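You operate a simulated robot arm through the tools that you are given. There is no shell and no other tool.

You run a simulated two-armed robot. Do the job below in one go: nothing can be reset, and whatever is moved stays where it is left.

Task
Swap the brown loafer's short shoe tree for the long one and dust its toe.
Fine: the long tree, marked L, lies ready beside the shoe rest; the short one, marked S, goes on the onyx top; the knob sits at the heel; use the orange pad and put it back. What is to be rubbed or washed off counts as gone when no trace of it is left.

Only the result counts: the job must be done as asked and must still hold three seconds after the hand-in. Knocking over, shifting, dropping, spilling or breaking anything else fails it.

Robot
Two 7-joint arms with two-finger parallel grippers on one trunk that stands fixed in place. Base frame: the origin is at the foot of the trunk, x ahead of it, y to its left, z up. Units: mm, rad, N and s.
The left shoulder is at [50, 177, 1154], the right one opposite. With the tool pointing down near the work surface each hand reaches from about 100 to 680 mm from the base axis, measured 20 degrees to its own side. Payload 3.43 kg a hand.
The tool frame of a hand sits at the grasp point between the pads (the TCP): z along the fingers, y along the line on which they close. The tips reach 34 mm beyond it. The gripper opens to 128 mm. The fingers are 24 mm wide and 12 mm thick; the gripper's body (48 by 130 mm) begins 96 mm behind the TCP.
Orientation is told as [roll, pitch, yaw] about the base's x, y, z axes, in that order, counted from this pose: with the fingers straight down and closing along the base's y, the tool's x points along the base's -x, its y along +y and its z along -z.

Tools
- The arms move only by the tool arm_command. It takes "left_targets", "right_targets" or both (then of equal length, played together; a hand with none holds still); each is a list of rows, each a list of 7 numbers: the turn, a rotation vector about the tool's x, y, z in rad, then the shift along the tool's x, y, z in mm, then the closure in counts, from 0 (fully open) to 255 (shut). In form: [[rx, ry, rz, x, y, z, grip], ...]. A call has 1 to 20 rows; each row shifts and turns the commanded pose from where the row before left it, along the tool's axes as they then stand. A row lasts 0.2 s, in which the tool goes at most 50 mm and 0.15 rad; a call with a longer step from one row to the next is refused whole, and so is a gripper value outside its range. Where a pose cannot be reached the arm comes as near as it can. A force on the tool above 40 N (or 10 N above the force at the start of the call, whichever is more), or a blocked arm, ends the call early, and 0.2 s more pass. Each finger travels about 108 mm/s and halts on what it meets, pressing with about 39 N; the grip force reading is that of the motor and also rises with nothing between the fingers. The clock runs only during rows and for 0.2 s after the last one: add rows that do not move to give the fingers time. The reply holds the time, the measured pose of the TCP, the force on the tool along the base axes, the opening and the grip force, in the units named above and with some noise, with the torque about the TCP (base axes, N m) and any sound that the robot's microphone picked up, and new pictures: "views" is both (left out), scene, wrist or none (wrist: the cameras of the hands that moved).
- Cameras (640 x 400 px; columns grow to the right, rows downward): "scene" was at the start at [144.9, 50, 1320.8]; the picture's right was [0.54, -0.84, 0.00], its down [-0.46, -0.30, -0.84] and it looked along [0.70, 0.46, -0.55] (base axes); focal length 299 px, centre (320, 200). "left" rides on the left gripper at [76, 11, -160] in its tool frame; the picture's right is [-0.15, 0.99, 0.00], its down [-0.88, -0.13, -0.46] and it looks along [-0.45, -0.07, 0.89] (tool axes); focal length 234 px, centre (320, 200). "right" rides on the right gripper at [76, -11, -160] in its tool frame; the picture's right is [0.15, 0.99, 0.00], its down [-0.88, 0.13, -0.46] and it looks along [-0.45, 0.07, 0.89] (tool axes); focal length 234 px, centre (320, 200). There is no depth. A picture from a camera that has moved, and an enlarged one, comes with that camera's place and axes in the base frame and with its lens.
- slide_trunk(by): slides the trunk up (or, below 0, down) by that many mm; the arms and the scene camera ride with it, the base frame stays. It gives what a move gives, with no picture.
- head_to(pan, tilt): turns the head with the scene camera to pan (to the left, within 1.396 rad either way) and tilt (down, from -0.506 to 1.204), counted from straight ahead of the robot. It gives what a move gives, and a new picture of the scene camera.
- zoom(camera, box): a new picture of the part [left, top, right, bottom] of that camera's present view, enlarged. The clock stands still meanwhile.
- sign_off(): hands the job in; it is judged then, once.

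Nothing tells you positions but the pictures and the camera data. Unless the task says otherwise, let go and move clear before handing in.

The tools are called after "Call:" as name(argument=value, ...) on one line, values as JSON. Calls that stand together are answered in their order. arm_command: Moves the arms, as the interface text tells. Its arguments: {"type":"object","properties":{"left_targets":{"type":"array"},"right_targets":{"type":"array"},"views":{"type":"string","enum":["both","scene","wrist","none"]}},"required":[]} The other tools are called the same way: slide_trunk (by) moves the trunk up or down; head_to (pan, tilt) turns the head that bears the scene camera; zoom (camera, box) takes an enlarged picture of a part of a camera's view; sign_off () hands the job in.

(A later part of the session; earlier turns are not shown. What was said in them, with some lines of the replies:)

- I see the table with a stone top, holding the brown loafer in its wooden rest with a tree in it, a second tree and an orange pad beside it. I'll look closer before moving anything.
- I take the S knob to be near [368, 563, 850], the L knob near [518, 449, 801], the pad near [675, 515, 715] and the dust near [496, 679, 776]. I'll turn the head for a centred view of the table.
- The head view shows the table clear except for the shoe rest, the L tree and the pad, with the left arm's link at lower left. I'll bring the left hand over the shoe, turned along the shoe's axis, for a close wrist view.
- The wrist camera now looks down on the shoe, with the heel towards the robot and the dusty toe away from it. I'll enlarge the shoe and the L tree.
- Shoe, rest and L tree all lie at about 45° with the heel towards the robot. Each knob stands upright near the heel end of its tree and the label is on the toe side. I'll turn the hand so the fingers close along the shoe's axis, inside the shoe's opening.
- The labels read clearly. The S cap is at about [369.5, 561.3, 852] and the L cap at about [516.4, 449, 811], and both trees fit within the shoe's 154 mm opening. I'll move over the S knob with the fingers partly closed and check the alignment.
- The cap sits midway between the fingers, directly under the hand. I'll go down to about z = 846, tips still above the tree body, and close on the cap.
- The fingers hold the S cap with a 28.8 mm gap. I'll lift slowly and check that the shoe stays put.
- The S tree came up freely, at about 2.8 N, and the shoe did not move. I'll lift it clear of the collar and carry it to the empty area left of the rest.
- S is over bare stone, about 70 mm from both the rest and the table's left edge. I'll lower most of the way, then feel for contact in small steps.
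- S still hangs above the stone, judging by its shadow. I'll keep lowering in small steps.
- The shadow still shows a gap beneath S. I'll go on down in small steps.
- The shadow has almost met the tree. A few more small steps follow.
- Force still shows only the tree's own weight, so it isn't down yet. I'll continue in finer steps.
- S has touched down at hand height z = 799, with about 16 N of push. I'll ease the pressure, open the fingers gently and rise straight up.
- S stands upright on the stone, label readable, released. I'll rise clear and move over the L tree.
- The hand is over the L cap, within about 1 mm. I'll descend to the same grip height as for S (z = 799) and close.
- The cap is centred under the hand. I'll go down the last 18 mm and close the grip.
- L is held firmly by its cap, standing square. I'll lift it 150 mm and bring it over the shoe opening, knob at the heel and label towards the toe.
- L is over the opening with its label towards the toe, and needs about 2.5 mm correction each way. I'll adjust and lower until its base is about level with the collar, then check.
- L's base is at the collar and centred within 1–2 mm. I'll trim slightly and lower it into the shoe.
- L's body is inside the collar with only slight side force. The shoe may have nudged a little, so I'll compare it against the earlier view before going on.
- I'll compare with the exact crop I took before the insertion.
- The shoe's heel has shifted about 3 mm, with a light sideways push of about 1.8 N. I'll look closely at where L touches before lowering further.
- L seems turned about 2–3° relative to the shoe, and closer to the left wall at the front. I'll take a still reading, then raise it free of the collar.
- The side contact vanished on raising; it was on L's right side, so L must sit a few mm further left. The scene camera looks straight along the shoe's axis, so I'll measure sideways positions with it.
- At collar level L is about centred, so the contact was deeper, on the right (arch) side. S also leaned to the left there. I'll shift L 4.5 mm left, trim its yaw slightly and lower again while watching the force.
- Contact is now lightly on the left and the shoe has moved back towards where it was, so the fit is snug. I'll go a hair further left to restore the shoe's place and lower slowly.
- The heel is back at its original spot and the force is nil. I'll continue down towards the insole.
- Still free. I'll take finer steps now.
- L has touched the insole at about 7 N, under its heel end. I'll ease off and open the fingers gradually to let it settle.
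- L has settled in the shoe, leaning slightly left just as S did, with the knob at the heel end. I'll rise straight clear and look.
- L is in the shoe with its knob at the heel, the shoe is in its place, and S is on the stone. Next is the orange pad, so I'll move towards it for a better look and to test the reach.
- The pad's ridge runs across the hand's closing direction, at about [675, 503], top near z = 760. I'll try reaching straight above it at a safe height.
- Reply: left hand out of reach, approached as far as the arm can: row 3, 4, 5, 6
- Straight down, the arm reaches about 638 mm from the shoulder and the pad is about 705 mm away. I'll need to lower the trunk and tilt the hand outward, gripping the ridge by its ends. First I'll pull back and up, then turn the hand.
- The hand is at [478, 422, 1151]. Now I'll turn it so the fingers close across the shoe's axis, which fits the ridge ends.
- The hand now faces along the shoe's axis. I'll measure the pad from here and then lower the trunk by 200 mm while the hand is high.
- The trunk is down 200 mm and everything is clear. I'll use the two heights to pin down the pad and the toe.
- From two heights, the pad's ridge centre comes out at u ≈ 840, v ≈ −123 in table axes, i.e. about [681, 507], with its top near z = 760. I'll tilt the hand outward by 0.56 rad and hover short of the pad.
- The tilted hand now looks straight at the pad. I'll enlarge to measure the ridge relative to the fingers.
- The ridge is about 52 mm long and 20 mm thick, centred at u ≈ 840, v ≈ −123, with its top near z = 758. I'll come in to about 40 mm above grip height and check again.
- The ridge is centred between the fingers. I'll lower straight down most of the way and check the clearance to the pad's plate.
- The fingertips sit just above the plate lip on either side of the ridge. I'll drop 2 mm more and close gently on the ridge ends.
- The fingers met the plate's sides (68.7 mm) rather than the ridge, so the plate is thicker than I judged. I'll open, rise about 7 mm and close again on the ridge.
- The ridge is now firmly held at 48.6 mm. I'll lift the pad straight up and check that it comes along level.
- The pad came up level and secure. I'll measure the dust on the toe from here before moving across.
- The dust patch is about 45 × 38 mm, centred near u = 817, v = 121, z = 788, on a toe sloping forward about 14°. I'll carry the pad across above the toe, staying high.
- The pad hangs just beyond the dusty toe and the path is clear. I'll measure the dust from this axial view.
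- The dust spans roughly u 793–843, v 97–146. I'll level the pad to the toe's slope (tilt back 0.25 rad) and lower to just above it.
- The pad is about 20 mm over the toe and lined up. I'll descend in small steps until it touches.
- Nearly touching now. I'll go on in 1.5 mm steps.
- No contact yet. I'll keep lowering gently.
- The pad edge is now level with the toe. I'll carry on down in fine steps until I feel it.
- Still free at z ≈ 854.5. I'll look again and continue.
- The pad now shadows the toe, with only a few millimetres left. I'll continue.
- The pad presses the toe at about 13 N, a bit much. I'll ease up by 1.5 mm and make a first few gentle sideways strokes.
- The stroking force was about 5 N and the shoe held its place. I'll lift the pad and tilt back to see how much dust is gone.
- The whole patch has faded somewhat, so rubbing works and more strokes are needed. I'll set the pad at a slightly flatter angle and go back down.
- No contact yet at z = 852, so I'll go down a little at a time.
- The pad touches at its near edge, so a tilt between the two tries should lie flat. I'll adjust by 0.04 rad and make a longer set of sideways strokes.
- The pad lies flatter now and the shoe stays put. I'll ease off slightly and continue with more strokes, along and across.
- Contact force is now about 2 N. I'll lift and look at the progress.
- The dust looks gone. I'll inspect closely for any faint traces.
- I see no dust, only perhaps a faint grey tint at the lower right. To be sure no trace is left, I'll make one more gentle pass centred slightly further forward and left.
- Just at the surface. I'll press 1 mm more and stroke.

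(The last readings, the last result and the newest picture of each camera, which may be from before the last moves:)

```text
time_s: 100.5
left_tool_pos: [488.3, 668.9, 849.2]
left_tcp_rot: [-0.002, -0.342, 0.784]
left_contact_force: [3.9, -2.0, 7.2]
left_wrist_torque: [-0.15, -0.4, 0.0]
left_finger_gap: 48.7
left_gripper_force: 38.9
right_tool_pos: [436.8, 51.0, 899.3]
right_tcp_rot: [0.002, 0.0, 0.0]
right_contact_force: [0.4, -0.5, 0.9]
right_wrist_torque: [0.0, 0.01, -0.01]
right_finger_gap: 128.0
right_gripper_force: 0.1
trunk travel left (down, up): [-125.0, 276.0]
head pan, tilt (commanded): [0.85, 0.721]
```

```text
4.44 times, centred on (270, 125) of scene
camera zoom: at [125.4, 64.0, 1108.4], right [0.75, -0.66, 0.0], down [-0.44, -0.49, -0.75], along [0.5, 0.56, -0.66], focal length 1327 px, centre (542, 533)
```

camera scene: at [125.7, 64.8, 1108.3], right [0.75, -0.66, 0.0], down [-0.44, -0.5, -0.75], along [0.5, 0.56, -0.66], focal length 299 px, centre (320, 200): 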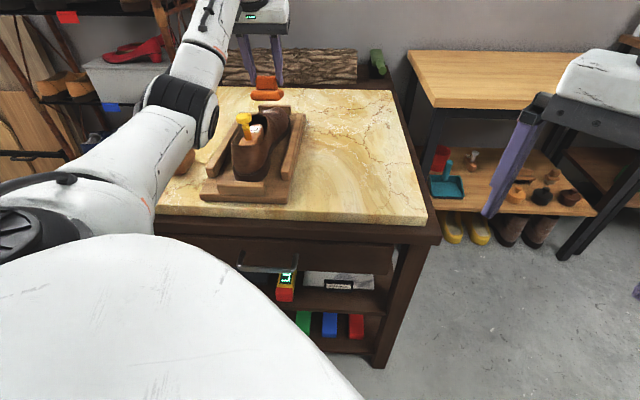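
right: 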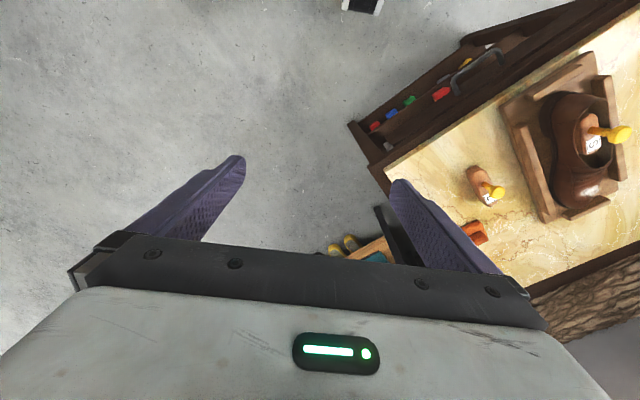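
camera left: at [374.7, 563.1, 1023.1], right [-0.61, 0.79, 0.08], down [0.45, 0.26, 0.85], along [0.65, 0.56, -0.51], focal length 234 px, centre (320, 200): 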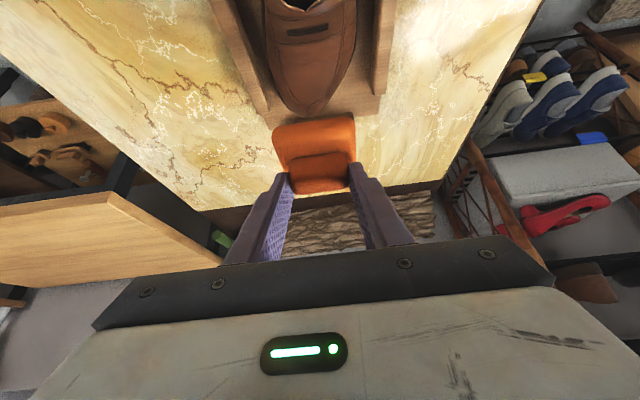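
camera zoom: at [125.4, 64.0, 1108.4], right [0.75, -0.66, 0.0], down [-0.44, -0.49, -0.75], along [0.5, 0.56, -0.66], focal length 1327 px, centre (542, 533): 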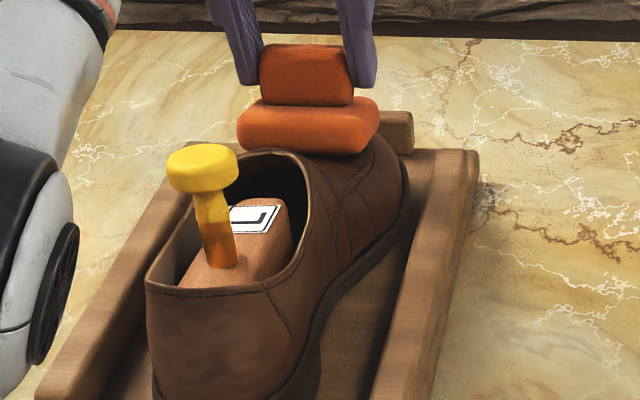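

That pass rubbed at about 7 N with the shoe steady. I'll lift and inspect once more.

Call:
arm_command(left_targets=[[0, 0, 0, -4, 0, -11.3, 255], [0, 0, 0, -10, 0, -28.3, 255], [0, 0, 0, -12.6, 0, -35.5, 255], [0, -0.11, 0, 0, 0, 0, 255], [0, -0.11, 0, 0, 0, 0, 255], [0, 0, 0, 0, 0, 0, 255]], views="wrist")

Call:
zoom(camera="left", box=[265, 45, 345, 105])

Call:
zoom(camera="left", box=[220, 80, 440, 240])

Call:
zoom(camera="scene", box=[180, 80, 340, 220])

```text
time_s: 102.0
left_tool_pos: [487.1, 669.5, 927.6]
left_tcp_rot: [0.001, -0.559, 0.787]
left_contact_force: [0.3, -0.6, 0.4]
left_wrist_torque: [0.01, -0.01, 0.0]
left_finger_gap: 48.7
left_gripper_force: 39.1
right_tool_pos: [437.1, 52.2, 897.8]
right_tcp_rot: [0.001, -0.002, -0.002]
right_contact_force: [0.5, -0.3, -0.1]
right_wrist_torque: [-0.01, -0.02, 0.05]
right_finger_gap: 128.0
right_gripper_force: 0.0
trunk travel left (down, up): [-125.0, 276.0]
head pan, tilt (commanded): [0.85, 0.721]
camera left: at [374.2, 572.1, 1023.2], right [-0.61, 0.79, 0.08], down [0.45, 0.26, 0.85], along [0.65, 0.56, -0.51], focal length 234 px, centre (320, 200)
```

left: 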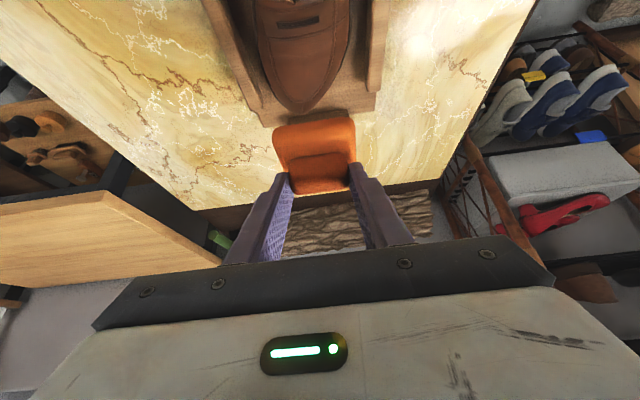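

```text
6.67 times, centred on (305, 75) of left
camera zoom: at [374.2, 572.1, 1023.2], right [-0.61, 0.79, 0.08], down [0.45, 0.26, 0.85], along [0.65, 0.56, -0.51], focal length 1561 px, centre (420, 1033)
```

zoom: 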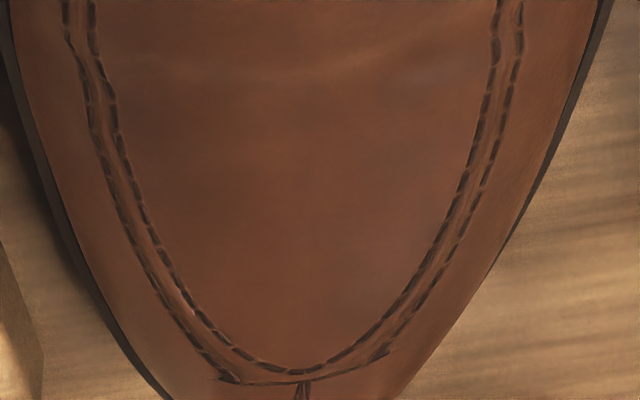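

```text
2.50 times, centred on (330, 160) of left
camera zoom: at [374.2, 572.1, 1023.2], right [-0.61, 0.79, 0.08], down [0.45, 0.26, 0.85], along [0.65, 0.56, -0.51], focal length 585 px, centre (295, 300)
```

zoom: 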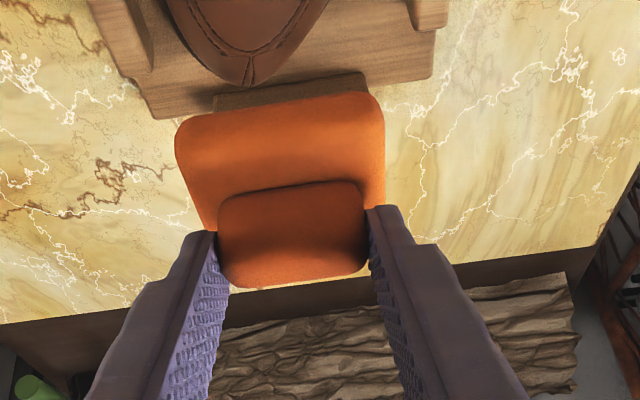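

```text
2.86 times, centred on (260, 150) of scene
camera zoom: at [125.6, 64.8, 1108.3], right [0.75, -0.66, 0.0], down [-0.44, -0.5, -0.75], along [0.5, 0.56, -0.66], focal length 853 px, centre (491, 343)
```

zoom: 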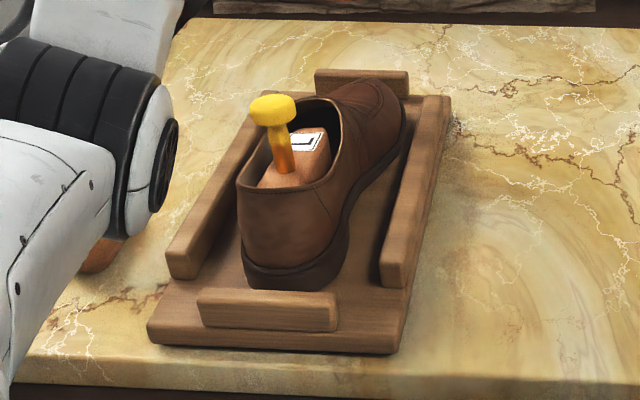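

The toe is clean and the shoe, L tree and rest are in place. Now I'll carry the pad back over its original spot.

Call:
arm_command(left_targets=[[0, 0, 0, -0.4, -18, 0.3, 255], [0, 0, 0, -0.6, -32, 0.4, 255], [0, 0, 0, -0.7, -38, 0.4, 255], [0, 0, 0, -0.7, -40, 0.4, 255], [0, 0, 0, -0.7, -40, 0.4, 255], [0, 0, 0, -0.6, -38, 0.4, 255], [0, 0, 0, -0.5, -28, 0.3, 255], [0, 0, 0, -0.2, -14.8, 0.2, 255], [0, 0, 0, 0, 0, 0, 255], [0, 0, 0, 0, 0, 0, 255]], views="both")

```text
time_s: 104.2
left_tool_pos: [668.7, 497.9, 927.7]
left_tcp_rot: [-0.003, -0.56, 0.784]
left_contact_force: [0.9, -0.7, -0.2]
left_wrist_torque: [0.0, -0.03, -0.03]
left_finger_gap: 48.8
left_gripper_force: 38.7
right_tool_pos: [436.8, 51.3, 898.7]
right_tcp_rot: [-0.001, -0.001, -0.001]
right_contact_force: [0.3, 0.7, 0.3]
right_wrist_torque: [0.01, 0.02, 0.03]
right_finger_gap: 128.2
right_gripper_force: 0.0
trunk travel left (down, up): [-125.0, 276.0]
head pan, tilt (commanded): [0.85, 0.721]
camera scene: at [125.7, 64.8, 1108.3], right [0.75, -0.66, 0.0], down [-0.44, -0.5, -0.75], along [0.5, 0.56, -0.66], focal length 299 px, centre (320, 200)
camera left: at [555.4, 399.1, 1023.1], right [-0.61, 0.79, 0.08], down [0.45, 0.26, 0.85], along [0.65, 0.56, -0.51], focal length 234 px, centre (320, 200)
```

scene: 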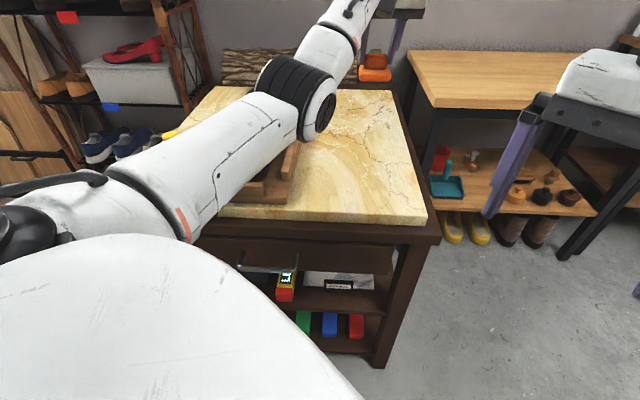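
left: 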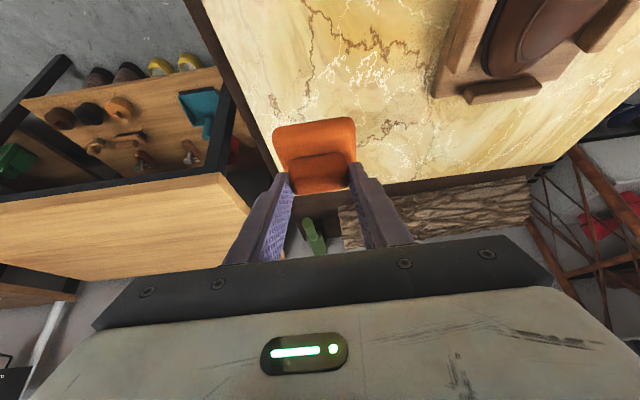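

The pad is back over its spot within a millimetre or two. I'll trim and lower straight down to just above the stone.

Call:
arm_command(left_targets=[[0, 0, 0, 0.8, 1.8, -0.5, 255], [0, 0, 0, 10.6, 0, 17, 255], [0, 0, 0, 15.9, 0, 25.4, 255], [0, 0, 0, 15.9, 0, 25.4, 255], [0, 0, 0, 15.9, 0, 25.4, 255], [0, 0, 0, 10.6, 0, 17, 255], [0, 0, 0, 3.2, 0, 5.1, 255], [0, 0, 0, 0, 0, 0, 255]], views="wrist")

Call:
zoom(camera="scene", box=[330, 80, 410, 150])

Call:
zoom(camera="left", box=[220, 80, 440, 240])

```text
time_s: 106.0
left_tool_pos: [668.5, 497.7, 791.0]
left_tcp_rot: [0.0, -0.559, 0.785]
left_contact_force: [0.1, -0.3, 0.6]
left_wrist_torque: [-0.03, -0.05, 0.02]
left_finger_gap: 48.9
left_gripper_force: 39.4
right_tool_pos: [438.3, 50.7, 898.2]
right_tcp_rot: [-0.002, 0.0, -0.003]
right_contact_force: [0.0, 1.0, 0.2]
right_wrist_torque: [0.03, 0.01, 0.02]
right_finger_gap: 128.2
right_gripper_force: 0.0
trunk travel left (down, up): [-125.0, 276.0]
head pan, tilt (commanded): [0.85, 0.721]
camera left: at [553.8, 400.4, 886.2], right [-0.61, 0.79, 0.08], down [0.45, 0.26, 0.85], along [0.65, 0.56, -0.51], focal length 234 px, centre (320, 200)
```

left: 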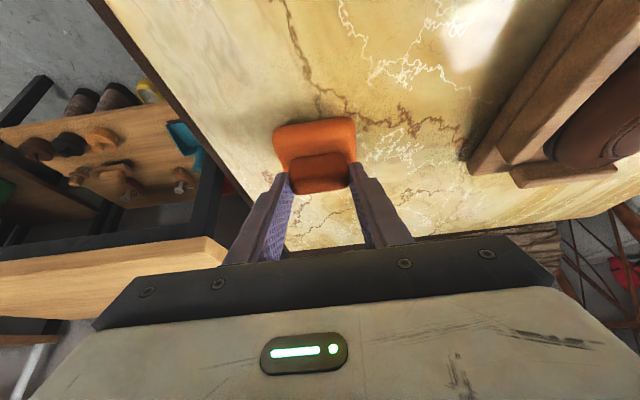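

```text
5.71 times, centred on (370, 115) of scene
camera zoom: at [125.7, 64.8, 1108.3], right [0.75, -0.66, 0.0], down [-0.44, -0.5, -0.75], along [0.5, 0.56, -0.66], focal length 1706 px, centre (34, 686)
```

zoom: 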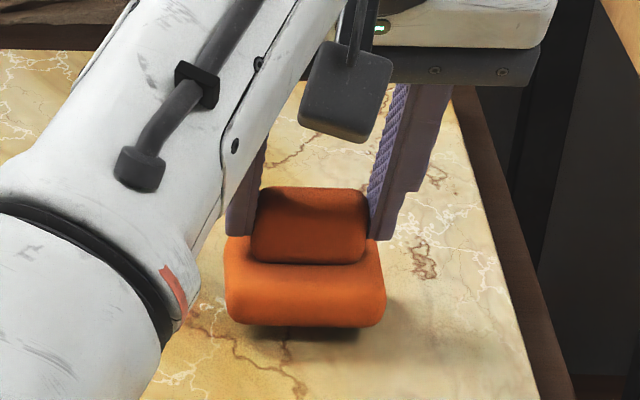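

```text
2.50 times, centred on (330, 160) of left
camera zoom: at [553.8, 400.4, 886.2], right [-0.61, 0.79, 0.08], down [0.45, 0.26, 0.85], along [0.65, 0.56, -0.51], focal length 585 px, centre (295, 300)
```

zoom: 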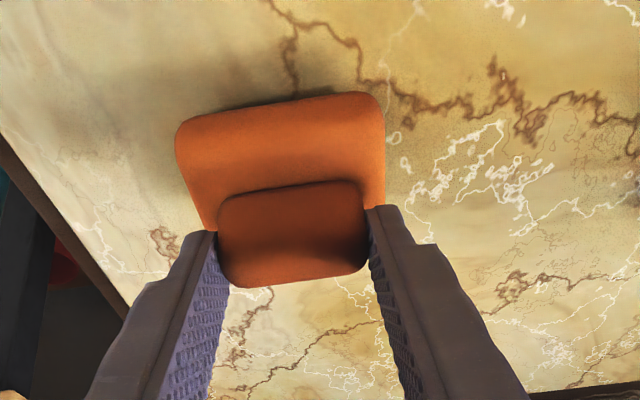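

The pad lines up with its old place and is about 10 mm above the stone. I'll lower gently until it touches.

Call:
arm_command(left_targets=[[0, 0, 0, 1.06, 0, 1.69, 255], [0, 0, 0, 1.06, 0, 1.69, 255], [0, 0, 0, 1.06, 0, 1.69, 255], [0, 0, 0, 0, 0, 0, 255]], views="none")

Call:
arm_command(left_targets=[[0, 0, 0, 0.53, 0, 0.85, 255], [0, 0, 0, 0, 0, 0, 255]], views="none")

Call:
zoom(camera="scene", box=[0, 0, 640, 400])

```text
time_s: 107.0
left_tool_pos: [666.2, 497.7, 785.6]
left_tcp_rot: [-0.001, -0.561, 0.786]
left_contact_force: [0.0, 0.4, -1.3]
left_wrist_torque: [-0.03, 0.0, 0.02]
left_finger_gap: 49.0
left_gripper_force: 38.9
right_tool_pos: [438.3, 51.2, 898.4]
right_tcp_rot: [0.0, 0.002, -0.002]
right_contact_force: [0.0, 0.3, 0.4]
right_wrist_torque: [0.0, 0.0, -0.01]
right_finger_gap: 127.7
right_gripper_force: 0.0
trunk travel left (down, up): [-125.0, 276.0]
head pan, tilt (commanded): [0.85, 0.721]
```

```text
time_s: 107.5
left_tool_pos: [666.3, 497.1, 784.8]
left_tcp_rot: [0.0, -0.559, 0.785]
left_contact_force: [-0.1, -0.1, -0.8]
left_wrist_torque: [0.0, 0.02, 0.01]
left_finger_gap: 48.8
left_gripper_force: 39.3
right_tool_pos: [437.7, 51.1, 897.7]
right_tcp_rot: [0.0, 0.001, -0.002]
right_contact_force: [0.5, -0.2, -0.1]
right_wrist_torque: [0.07, 0.01, 0.0]
right_finger_gap: 127.9
right_gripper_force: 0.1
trunk travel left (down, up): [-125.0, 276.0]
head pan, tilt (commanded): [0.85, 0.721]
```

```text
1.00 times, centred on (320, 200) of scene (not enlarged: the box is as wide or as high as the picture)
camera zoom: at [125.7, 64.8, 1108.3], right [0.75, -0.66, 0.0], down [-0.44, -0.5, -0.75], along [0.5, 0.56, -0.66], focal length 299 px, centre (320, 200)
```

zoom: 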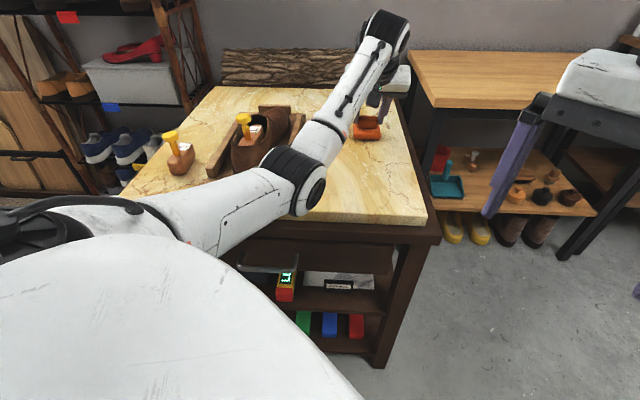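

The elbow has swung lower but is well clear of the table and the objects. I'll continue lowering the pad the last few millimetres.

Call:
arm_command(left_targets=[[0, 0, 0, 0.53, 0, 0.85, 255], [0, 0, 0, 0.53, 0, 0.85, 255], [0, 0, 0, 0, 0, 0, 255]], views="none")

Call:
arm_command(left_targets=[[0, 0, 0, 0.53, 0, 0.85, 255], [0, 0, 0, 0, 0, 0, 255]], views="none")

Call:
zoom(camera="scene", box=[330, 80, 410, 150])

```text
time_s: 108.3
left_tool_pos: [667.1, 496.4, 782.0]
left_tcp_rot: [0.001, -0.56, 0.786]
left_contact_force: [-0.7, -0.3, 0.6]
left_wrist_torque: [-0.05, -0.03, 0.01]
left_finger_gap: 48.8
left_gripper_force: 39.1
right_tool_pos: [437.3, 51.9, 898.0]
right_tcp_rot: [0.002, -0.001, -0.003]
right_contact_force: [-0.6, -0.7, -0.8]
right_wrist_torque: [0.0, -0.01, 0.02]
right_finger_gap: 128.2
right_gripper_force: 0.1
trunk travel left (down, up): [-125.0, 276.0]
head pan, tilt (commanded): [0.85, 0.721]
```

```text
time_s: 109.0
left_tool_pos: [667.1, 497.6, 781.8]
left_tcp_rot: [-0.001, -0.561, 0.786]
left_contact_force: [-1.0, 0.5, 4.2]
left_wrist_torque: [-0.05, 0.08, 0.01]
left_finger_gap: 48.5
left_gripper_force: 39.4
right_tool_pos: [437.4, 51.3, 897.7]
right_tcp_rot: [0.0, 0.0, -0.004]
right_contact_force: [0.8, -0.2, -0.5]
right_wrist_torque: [-0.01, 0.0, 0.02]
right_finger_gap: 127.9
right_gripper_force: 0.0
trunk travel left (down, up): [-125.0, 276.0]
head pan, tilt (commanded): [0.85, 0.721]
```

```text
5.71 times, centred on (370, 115) of scene
camera zoom: at [125.2, 64.5, 1108.5], right [0.75, -0.66, 0.0], down [-0.44, -0.5, -0.75], along [0.5, 0.56, -0.66], focal length 1706 px, centre (34, 686)
```

zoom: 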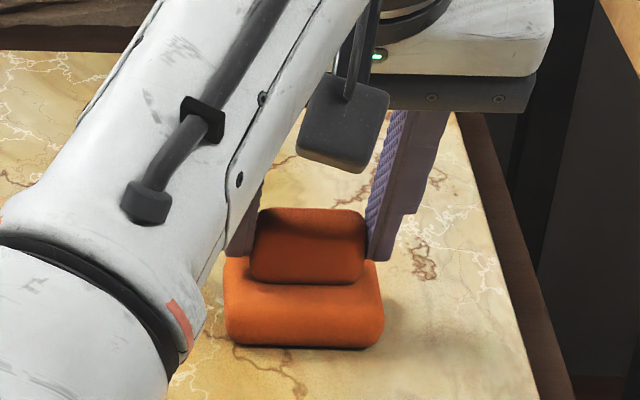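

The pad rests on the stone exactly where it was. I'll open the fingers gently and rise straight up.

Call:
arm_command(left_targets=[[0, 0, 0, 0, 0, 0, 240], [0, 0, 0, 0, 0, 0, 200], [0, 0, 0, 0, 0, 0, 165], [0, 0, 0, 0, 0, 0, 150], [0, 0, 0, 0, 0, 0, 135], [0, 0, 0, 0, 0, 0, 120], [0, 0, 0, 0, 0, 0, 110], [0, 0, 0, 0, 0, 0, 110]], views="none")

Call:
zoom(camera="left", box=[220, 80, 440, 240])

Call:
zoom(camera="scene", box=[330, 80, 410, 150])

```text
time_s: 110.8
left_tool_pos: [666.9, 497.5, 780.4]
left_tcp_rot: [0.0, -0.561, 0.785]
left_contact_force: [0.6, 0.0, -0.3]
left_wrist_torque: [0.01, 0.0, -0.01]
left_finger_gap: 72.9
left_gripper_force: 0.0
right_tool_pos: [436.8, 51.7, 897.3]
right_tcp_rot: [0.0, 0.0, -0.001]
right_contact_force: [0.0, -0.5, 0.3]
right_wrist_torque: [-0.01, 0.02, 0.01]
right_finger_gap: 128.0
right_gripper_force: 0.0
trunk travel left (down, up): [-125.0, 276.0]
head pan, tilt (commanded): [0.85, 0.721]
```

```text
2.50 times, centred on (330, 160) of left
camera zoom: at [553.4, 399.4, 876.2], right [-0.61, 0.79, 0.08], down [0.45, 0.26, 0.85], along [0.65, 0.56, -0.51], focal length 585 px, centre (295, 300)
```

zoom: 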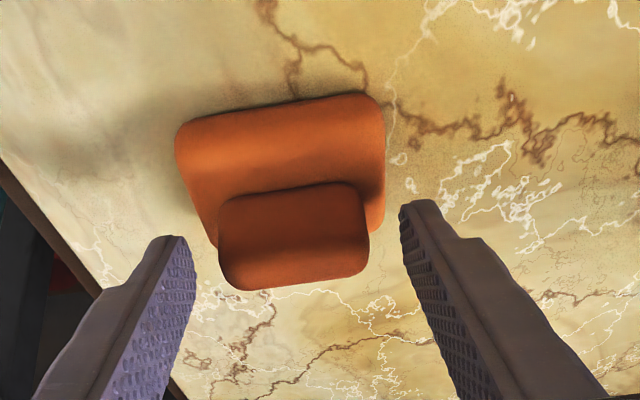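

```text
5.71 times, centred on (370, 115) of scene
camera zoom: at [125.6, 64.8, 1108.3], right [0.75, -0.66, 0.0], down [-0.44, -0.5, -0.75], along [0.5, 0.56, -0.66], focal length 1706 px, centre (34, 686)
```

zoom: 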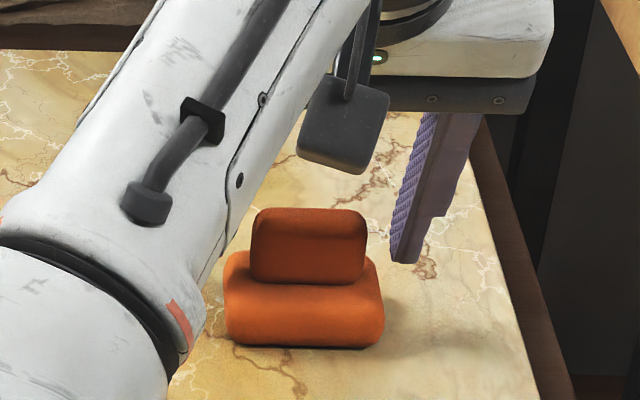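

The pad sits flat and free. I'll raise the hand clear and then check everything.

Call:
arm_command(left_targets=[[0, 0, 0, -5.3, 0, -8.5, 110], [0, 0, 0, -10.6, 0, -17, 110], [0, 0, 0, -15.9, 0, -25.4, 110], [0, 0, 0, -15.9, 0, -25.4, 110], [0, 0, 0, -15.9, 0, -25.4, 110], [0, 0, 0, -15.9, 0, -25.4, 110], [0, 0, 0, 0, 0, 0, 110]], views="both")

```text
time_s: 112.3
left_tool_pos: [665.6, 497.9, 932.1]
left_tcp_rot: [-0.001, -0.561, 0.784]
left_contact_force: [-0.4, 0.0, 0.8]
left_wrist_torque: [0.02, 0.0, 0.0]
left_finger_gap: 73.1
left_gripper_force: 0.1
right_tool_pos: [437.3, 52.2, 896.8]
right_tcp_rot: [-0.002, 0.0, -0.002]
right_contact_force: [0.0, -0.4, -0.5]
right_wrist_torque: [0.01, 0.02, 0.0]
right_finger_gap: 127.7
right_gripper_force: 0.0
trunk travel left (down, up): [-125.0, 276.0]
head pan, tilt (commanded): [0.85, 0.721]
camera scene: at [125.6, 64.7, 1108.3], right [0.75, -0.66, 0.0], down [-0.44, -0.5, -0.75], along [0.5, 0.56, -0.66], focal length 299 px, centre (320, 200)
camera left: at [551.8, 400.1, 1027.6], right [-0.61, 0.79, 0.08], down [0.45, 0.26, 0.85], along [0.65, 0.56, -0.52], focal length 234 px, centre (320, 200)
```

scene: 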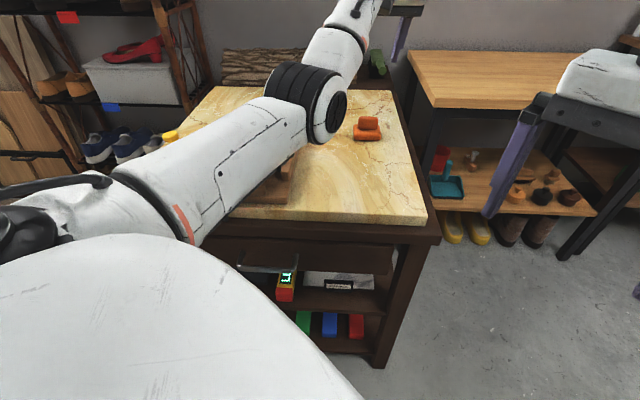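
left: 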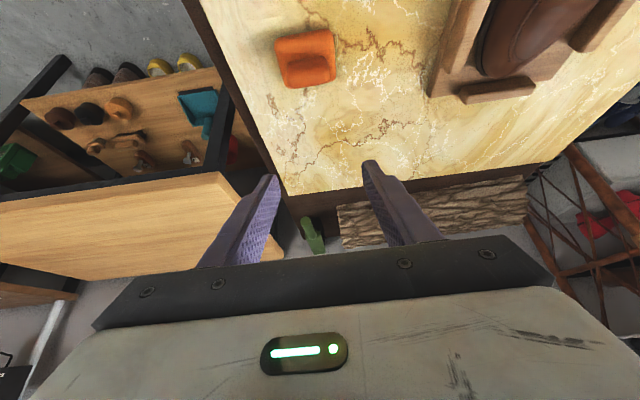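

The pad is back in place and the hand is high. I'll retract the hand, untilt it, and raise the trunk again for a final comparison with the first views.

Call:
arm_command(left_targets=[[0, 0, 0, 15, 6, -12, 90], [0, 0, 0, 24, 12, -19, 60], [0, 0, 0, 26, 14, -21, 60], [0, 0, 0, 26, 14, -21, 60], [0, 0, 0, 26, 14, -21, 60], [0, 0, 0, 29, 20, -21, 60], [0, 0.14, 0, 0, 0, 0, 60], [0, 0.14, 0, 0, 0, 0, 60], [0, 0.14, 0, 0, 0, 0, 60], [0, 0.14, 0, 0, 0, 0, 60], [0, 0, 0, 0, 0, 0, 60]], views="scene")

Call:
slide_trunk(by=200)

Call:
zoom(camera="scene", box=[0, 0, 640, 400])

Call:
zoom(camera="left", box=[0, 0, 640, 400])

Call:
zoom(camera="scene", box=[210, 120, 400, 280])

```text
time_s: 114.8
left_tool_pos: [479.9, 423.1, 951.9]
left_tcp_rot: [0.0, 0.002, 0.786]
left_contact_force: [-0.6, 0.2, 0.2]
left_wrist_torque: [-0.02, 0.03, 0.02]
left_finger_gap: 97.8
left_gripper_force: 0.0
right_tool_pos: [436.6, 52.4, 897.0]
right_tcp_rot: [-0.001, -0.002, -0.003]
right_contact_force: [0.7, -0.3, 0.7]
right_wrist_torque: [0.0, 0.05, 0.0]
right_finger_gap: 128.1
right_gripper_force: 0.0
trunk travel left (down, up): [-125.0, 276.0]
head pan, tilt (commanded): [0.85, 0.721]
camera scene: at [125.6, 64.9, 1108.3], right [0.75, -0.66, 0.0], down [-0.44, -0.5, -0.75], along [0.5, 0.56, -0.66], focal length 299 px, centre (320, 200)
```

scene: 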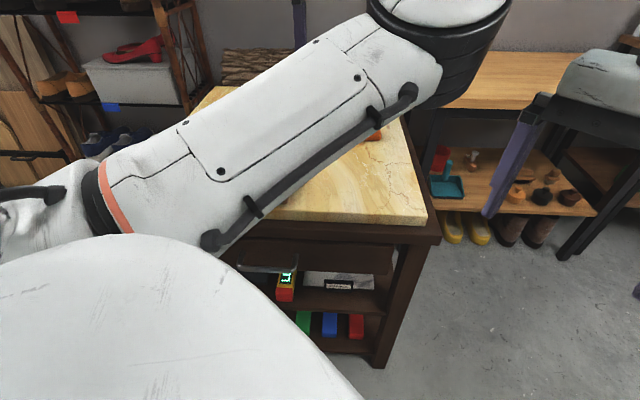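

```text
time_s: 116.9
left_tool_pos: [478.3, 422.6, 1153.7]
left_tcp_rot: [0.0, 0.0, 0.785]
left_contact_force: [-0.6, -0.1, -0.4]
left_wrist_torque: [0.01, 0.01, 0.01]
left_finger_gap: 98.0
left_gripper_force: 0.0
right_tool_pos: [437.1, 50.8, 1097.0]
right_tcp_rot: [0.001, 0.0, -0.001]
right_contact_force: [-0.4, 0.1, 1.0]
right_wrist_torque: [-0.01, 0.0, 0.04]
right_finger_gap: 128.0
right_gripper_force: 0.1
trunk travel left (down, up): [-325.0, 76.0]
head pan, tilt (commanded): [0.85, 0.721]
```

```text
1.00 times, centred on (320, 200) of scene (not enlarged: the box is as wide or as high as the picture)
camera zoom: at [125.8, 64.8, 1308.3], right [0.75, -0.66, 0.0], down [-0.44, -0.5, -0.75], along [0.5, 0.56, -0.66], focal length 299 px, centre (320, 200)
```

zoom: 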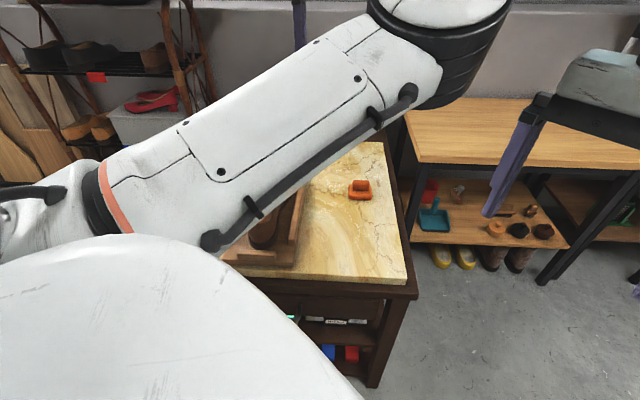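

```text
1.00 times, centred on (320, 200) of left (not enlarged: the box is as wide or as high as the picture)
camera zoom: at [417.3, 377.1, 1311.3], right [-0.6, 0.8, 0.0], down [0.71, 0.53, 0.46], along [0.37, 0.27, -0.89], focal length 234 px, centre (320, 200)
```

zoom: 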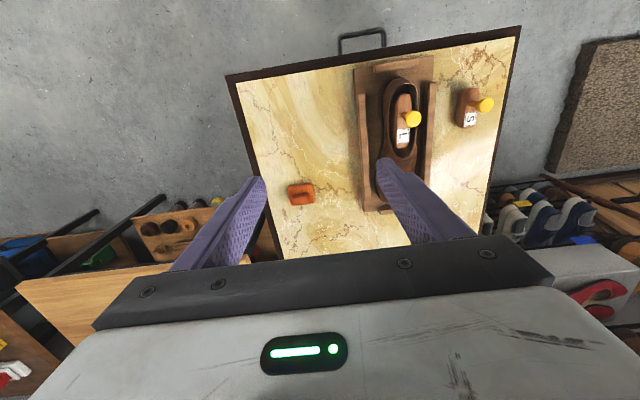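

```text
2.50 times, centred on (305, 200) of scene
camera zoom: at [125.8, 64.8, 1308.3], right [0.75, -0.66, 0.0], down [-0.44, -0.5, -0.75], along [0.5, 0.56, -0.66], focal length 746 px, centre (358, 200)
```

zoom: 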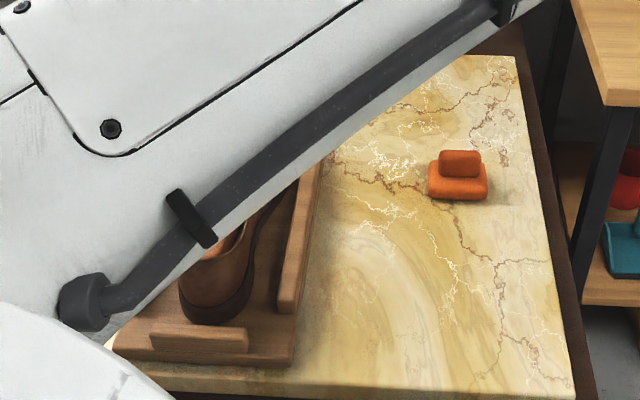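

The pad matches its original position. I'll shift the hand sideways, still high, for a last look at the shoe and both trees.

Call:
arm_command(left_targets=[[0, 0, 0, 0.8, 20, 8, 60], [0, 0, 0, 0.8, 32, 14, 60], [0, 0, 0, 0.8, 34, 14, 60], [0, 0, 0, 0.8, 34, 14, 60], [0, 0, 0, 0.8, 28, 10, 60], [0, 0, 0, 0, 0, 0, 60]], views="both")

Call:
zoom(camera="left", box=[180, 20, 500, 250])

Call:
zoom(camera="scene", box=[160, 120, 420, 290])

```text
time_s: 118.3
left_tool_pos: [371.0, 524.9, 1091.2]
left_tcp_rot: [-0.001, 0.001, 0.785]
left_contact_force: [0.1, -1.3, -0.6]
left_wrist_torque: [-0.03, 0.01, 0.0]
left_finger_gap: 97.7
left_gripper_force: 0.1
right_tool_pos: [437.8, 51.4, 1098.0]
right_tcp_rot: [0.001, 0.0, -0.003]
right_contact_force: [-0.6, 0.3, -1.3]
right_wrist_torque: [0.0, 0.0, 0.0]
right_finger_gap: 128.1
right_gripper_force: 0.1
trunk travel left (down, up): [-325.0, 76.0]
head pan, tilt (commanded): [0.85, 0.721]
camera scene: at [125.6, 64.7, 1308.3], right [0.75, -0.66, 0.0], down [-0.44, -0.5, -0.75], along [0.5, 0.56, -0.66], focal length 299 px, centre (320, 200)
camera left: at [309.5, 479.6, 1251.5], right [-0.6, 0.8, 0.0], down [0.71, 0.53, 0.46], along [0.37, 0.27, -0.89], focal length 234 px, centre (320, 200)
```

scene: 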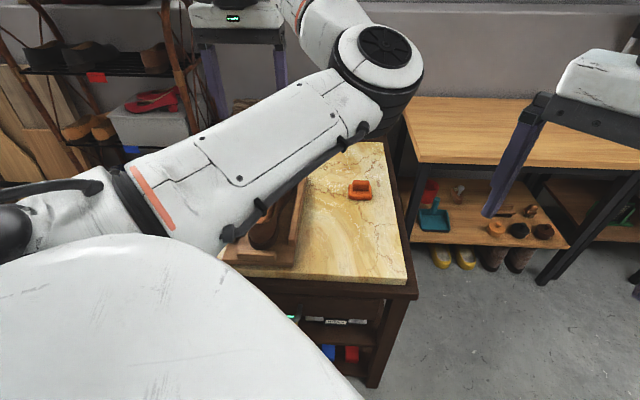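
left: 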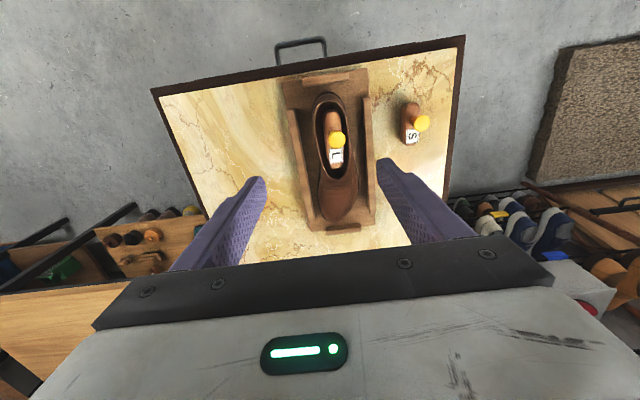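

```text
1.74 times, centred on (340, 135) of left
camera zoom: at [309.5, 479.6, 1251.5], right [-0.6, 0.8, 0.0], down [0.71, 0.53, 0.46], along [0.37, 0.27, -0.89], focal length 407 px, centre (285, 313)
```

zoom: 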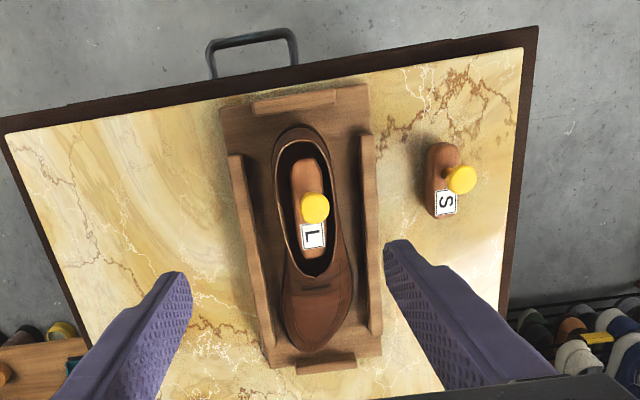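

```text
2.35 times, centred on (290, 205) of scene
camera zoom: at [125.6, 64.7, 1308.3], right [0.75, -0.66, 0.0], down [-0.44, -0.5, -0.75], along [0.5, 0.56, -0.66], focal length 702 px, centre (391, 188)
```

zoom: 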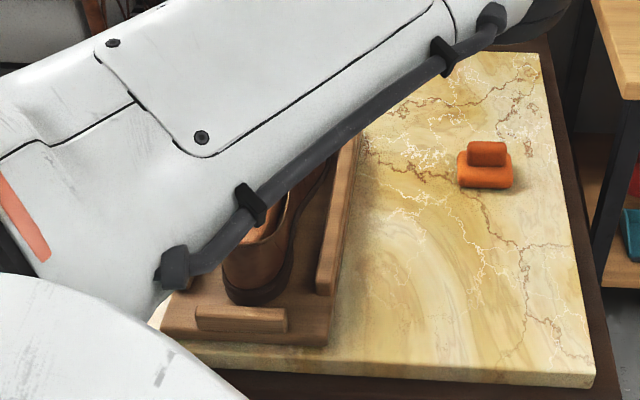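

Everything is in place: L in the loafer with its knob at the heel, S on the stone, the pad back. I'll take one last close look at the toe from this angle.

Call:
zoom(camera="left", box=[300, 80, 380, 235])

Call:
zoom(camera="left", box=[310, 160, 370, 230])

```text
2.58 times, centred on (340, 158) of left
camera zoom: at [309.5, 479.6, 1251.5], right [-0.6, 0.8, 0.0], down [0.71, 0.53, 0.46], along [0.37, 0.27, -0.89], focal length 604 px, centre (268, 310)
```

zoom: 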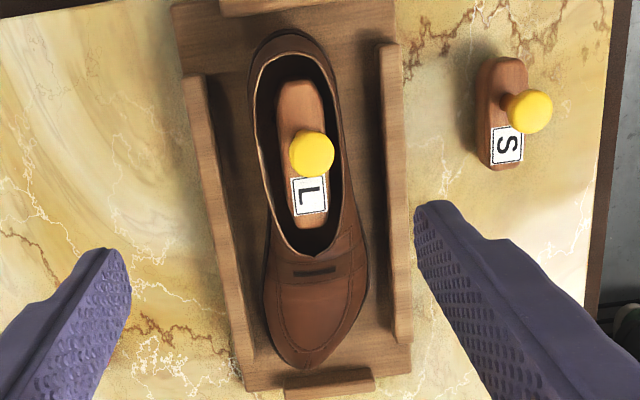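

```text
5.71 times, centred on (340, 195) of left
camera zoom: at [309.5, 479.6, 1251.5], right [-0.6, 0.8, 0.0], down [0.71, 0.53, 0.46], along [0.37, 0.27, -0.89], focal length 1338 px, centre (206, 229)
```

zoom: 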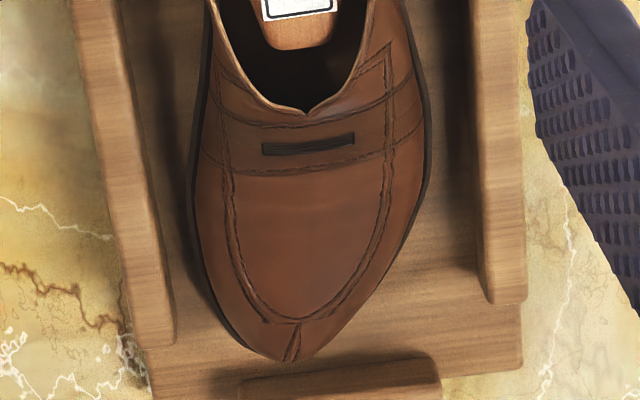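

The toe is clean, L sits in the loafer with its knob towards the heel, S stands on the onyx top and the pad is back in its place. Both hands are empty and clear, so I'm handing in.

Call:
sign_off()

```text
The job is handed in.
```

I swapped the trees, dusted the toe, and handed the job in. I don't have the judge's result yet.

- **Long tree (L):** it sits in the brown loafer with its knob towards the heel and its label towards the toe. It leans slightly left, as the short tree did.
- **Short tree (S):** it stands upright on the onyx top, to the left of the shoe rest.
- **Toe:** I rubbed it with the orange pad until no dust showed in the close-up views.
- **Orange pad:** it is back on its original spot, matching the first pictures to within a couple of millimetres.

While I was fitting the long tree, the loafer's heel shifted about 3 mm. I nudged it back, and it ended close to its original place in the rest. Nothing was knocked over or dropped, and both hands ended empty and clear.
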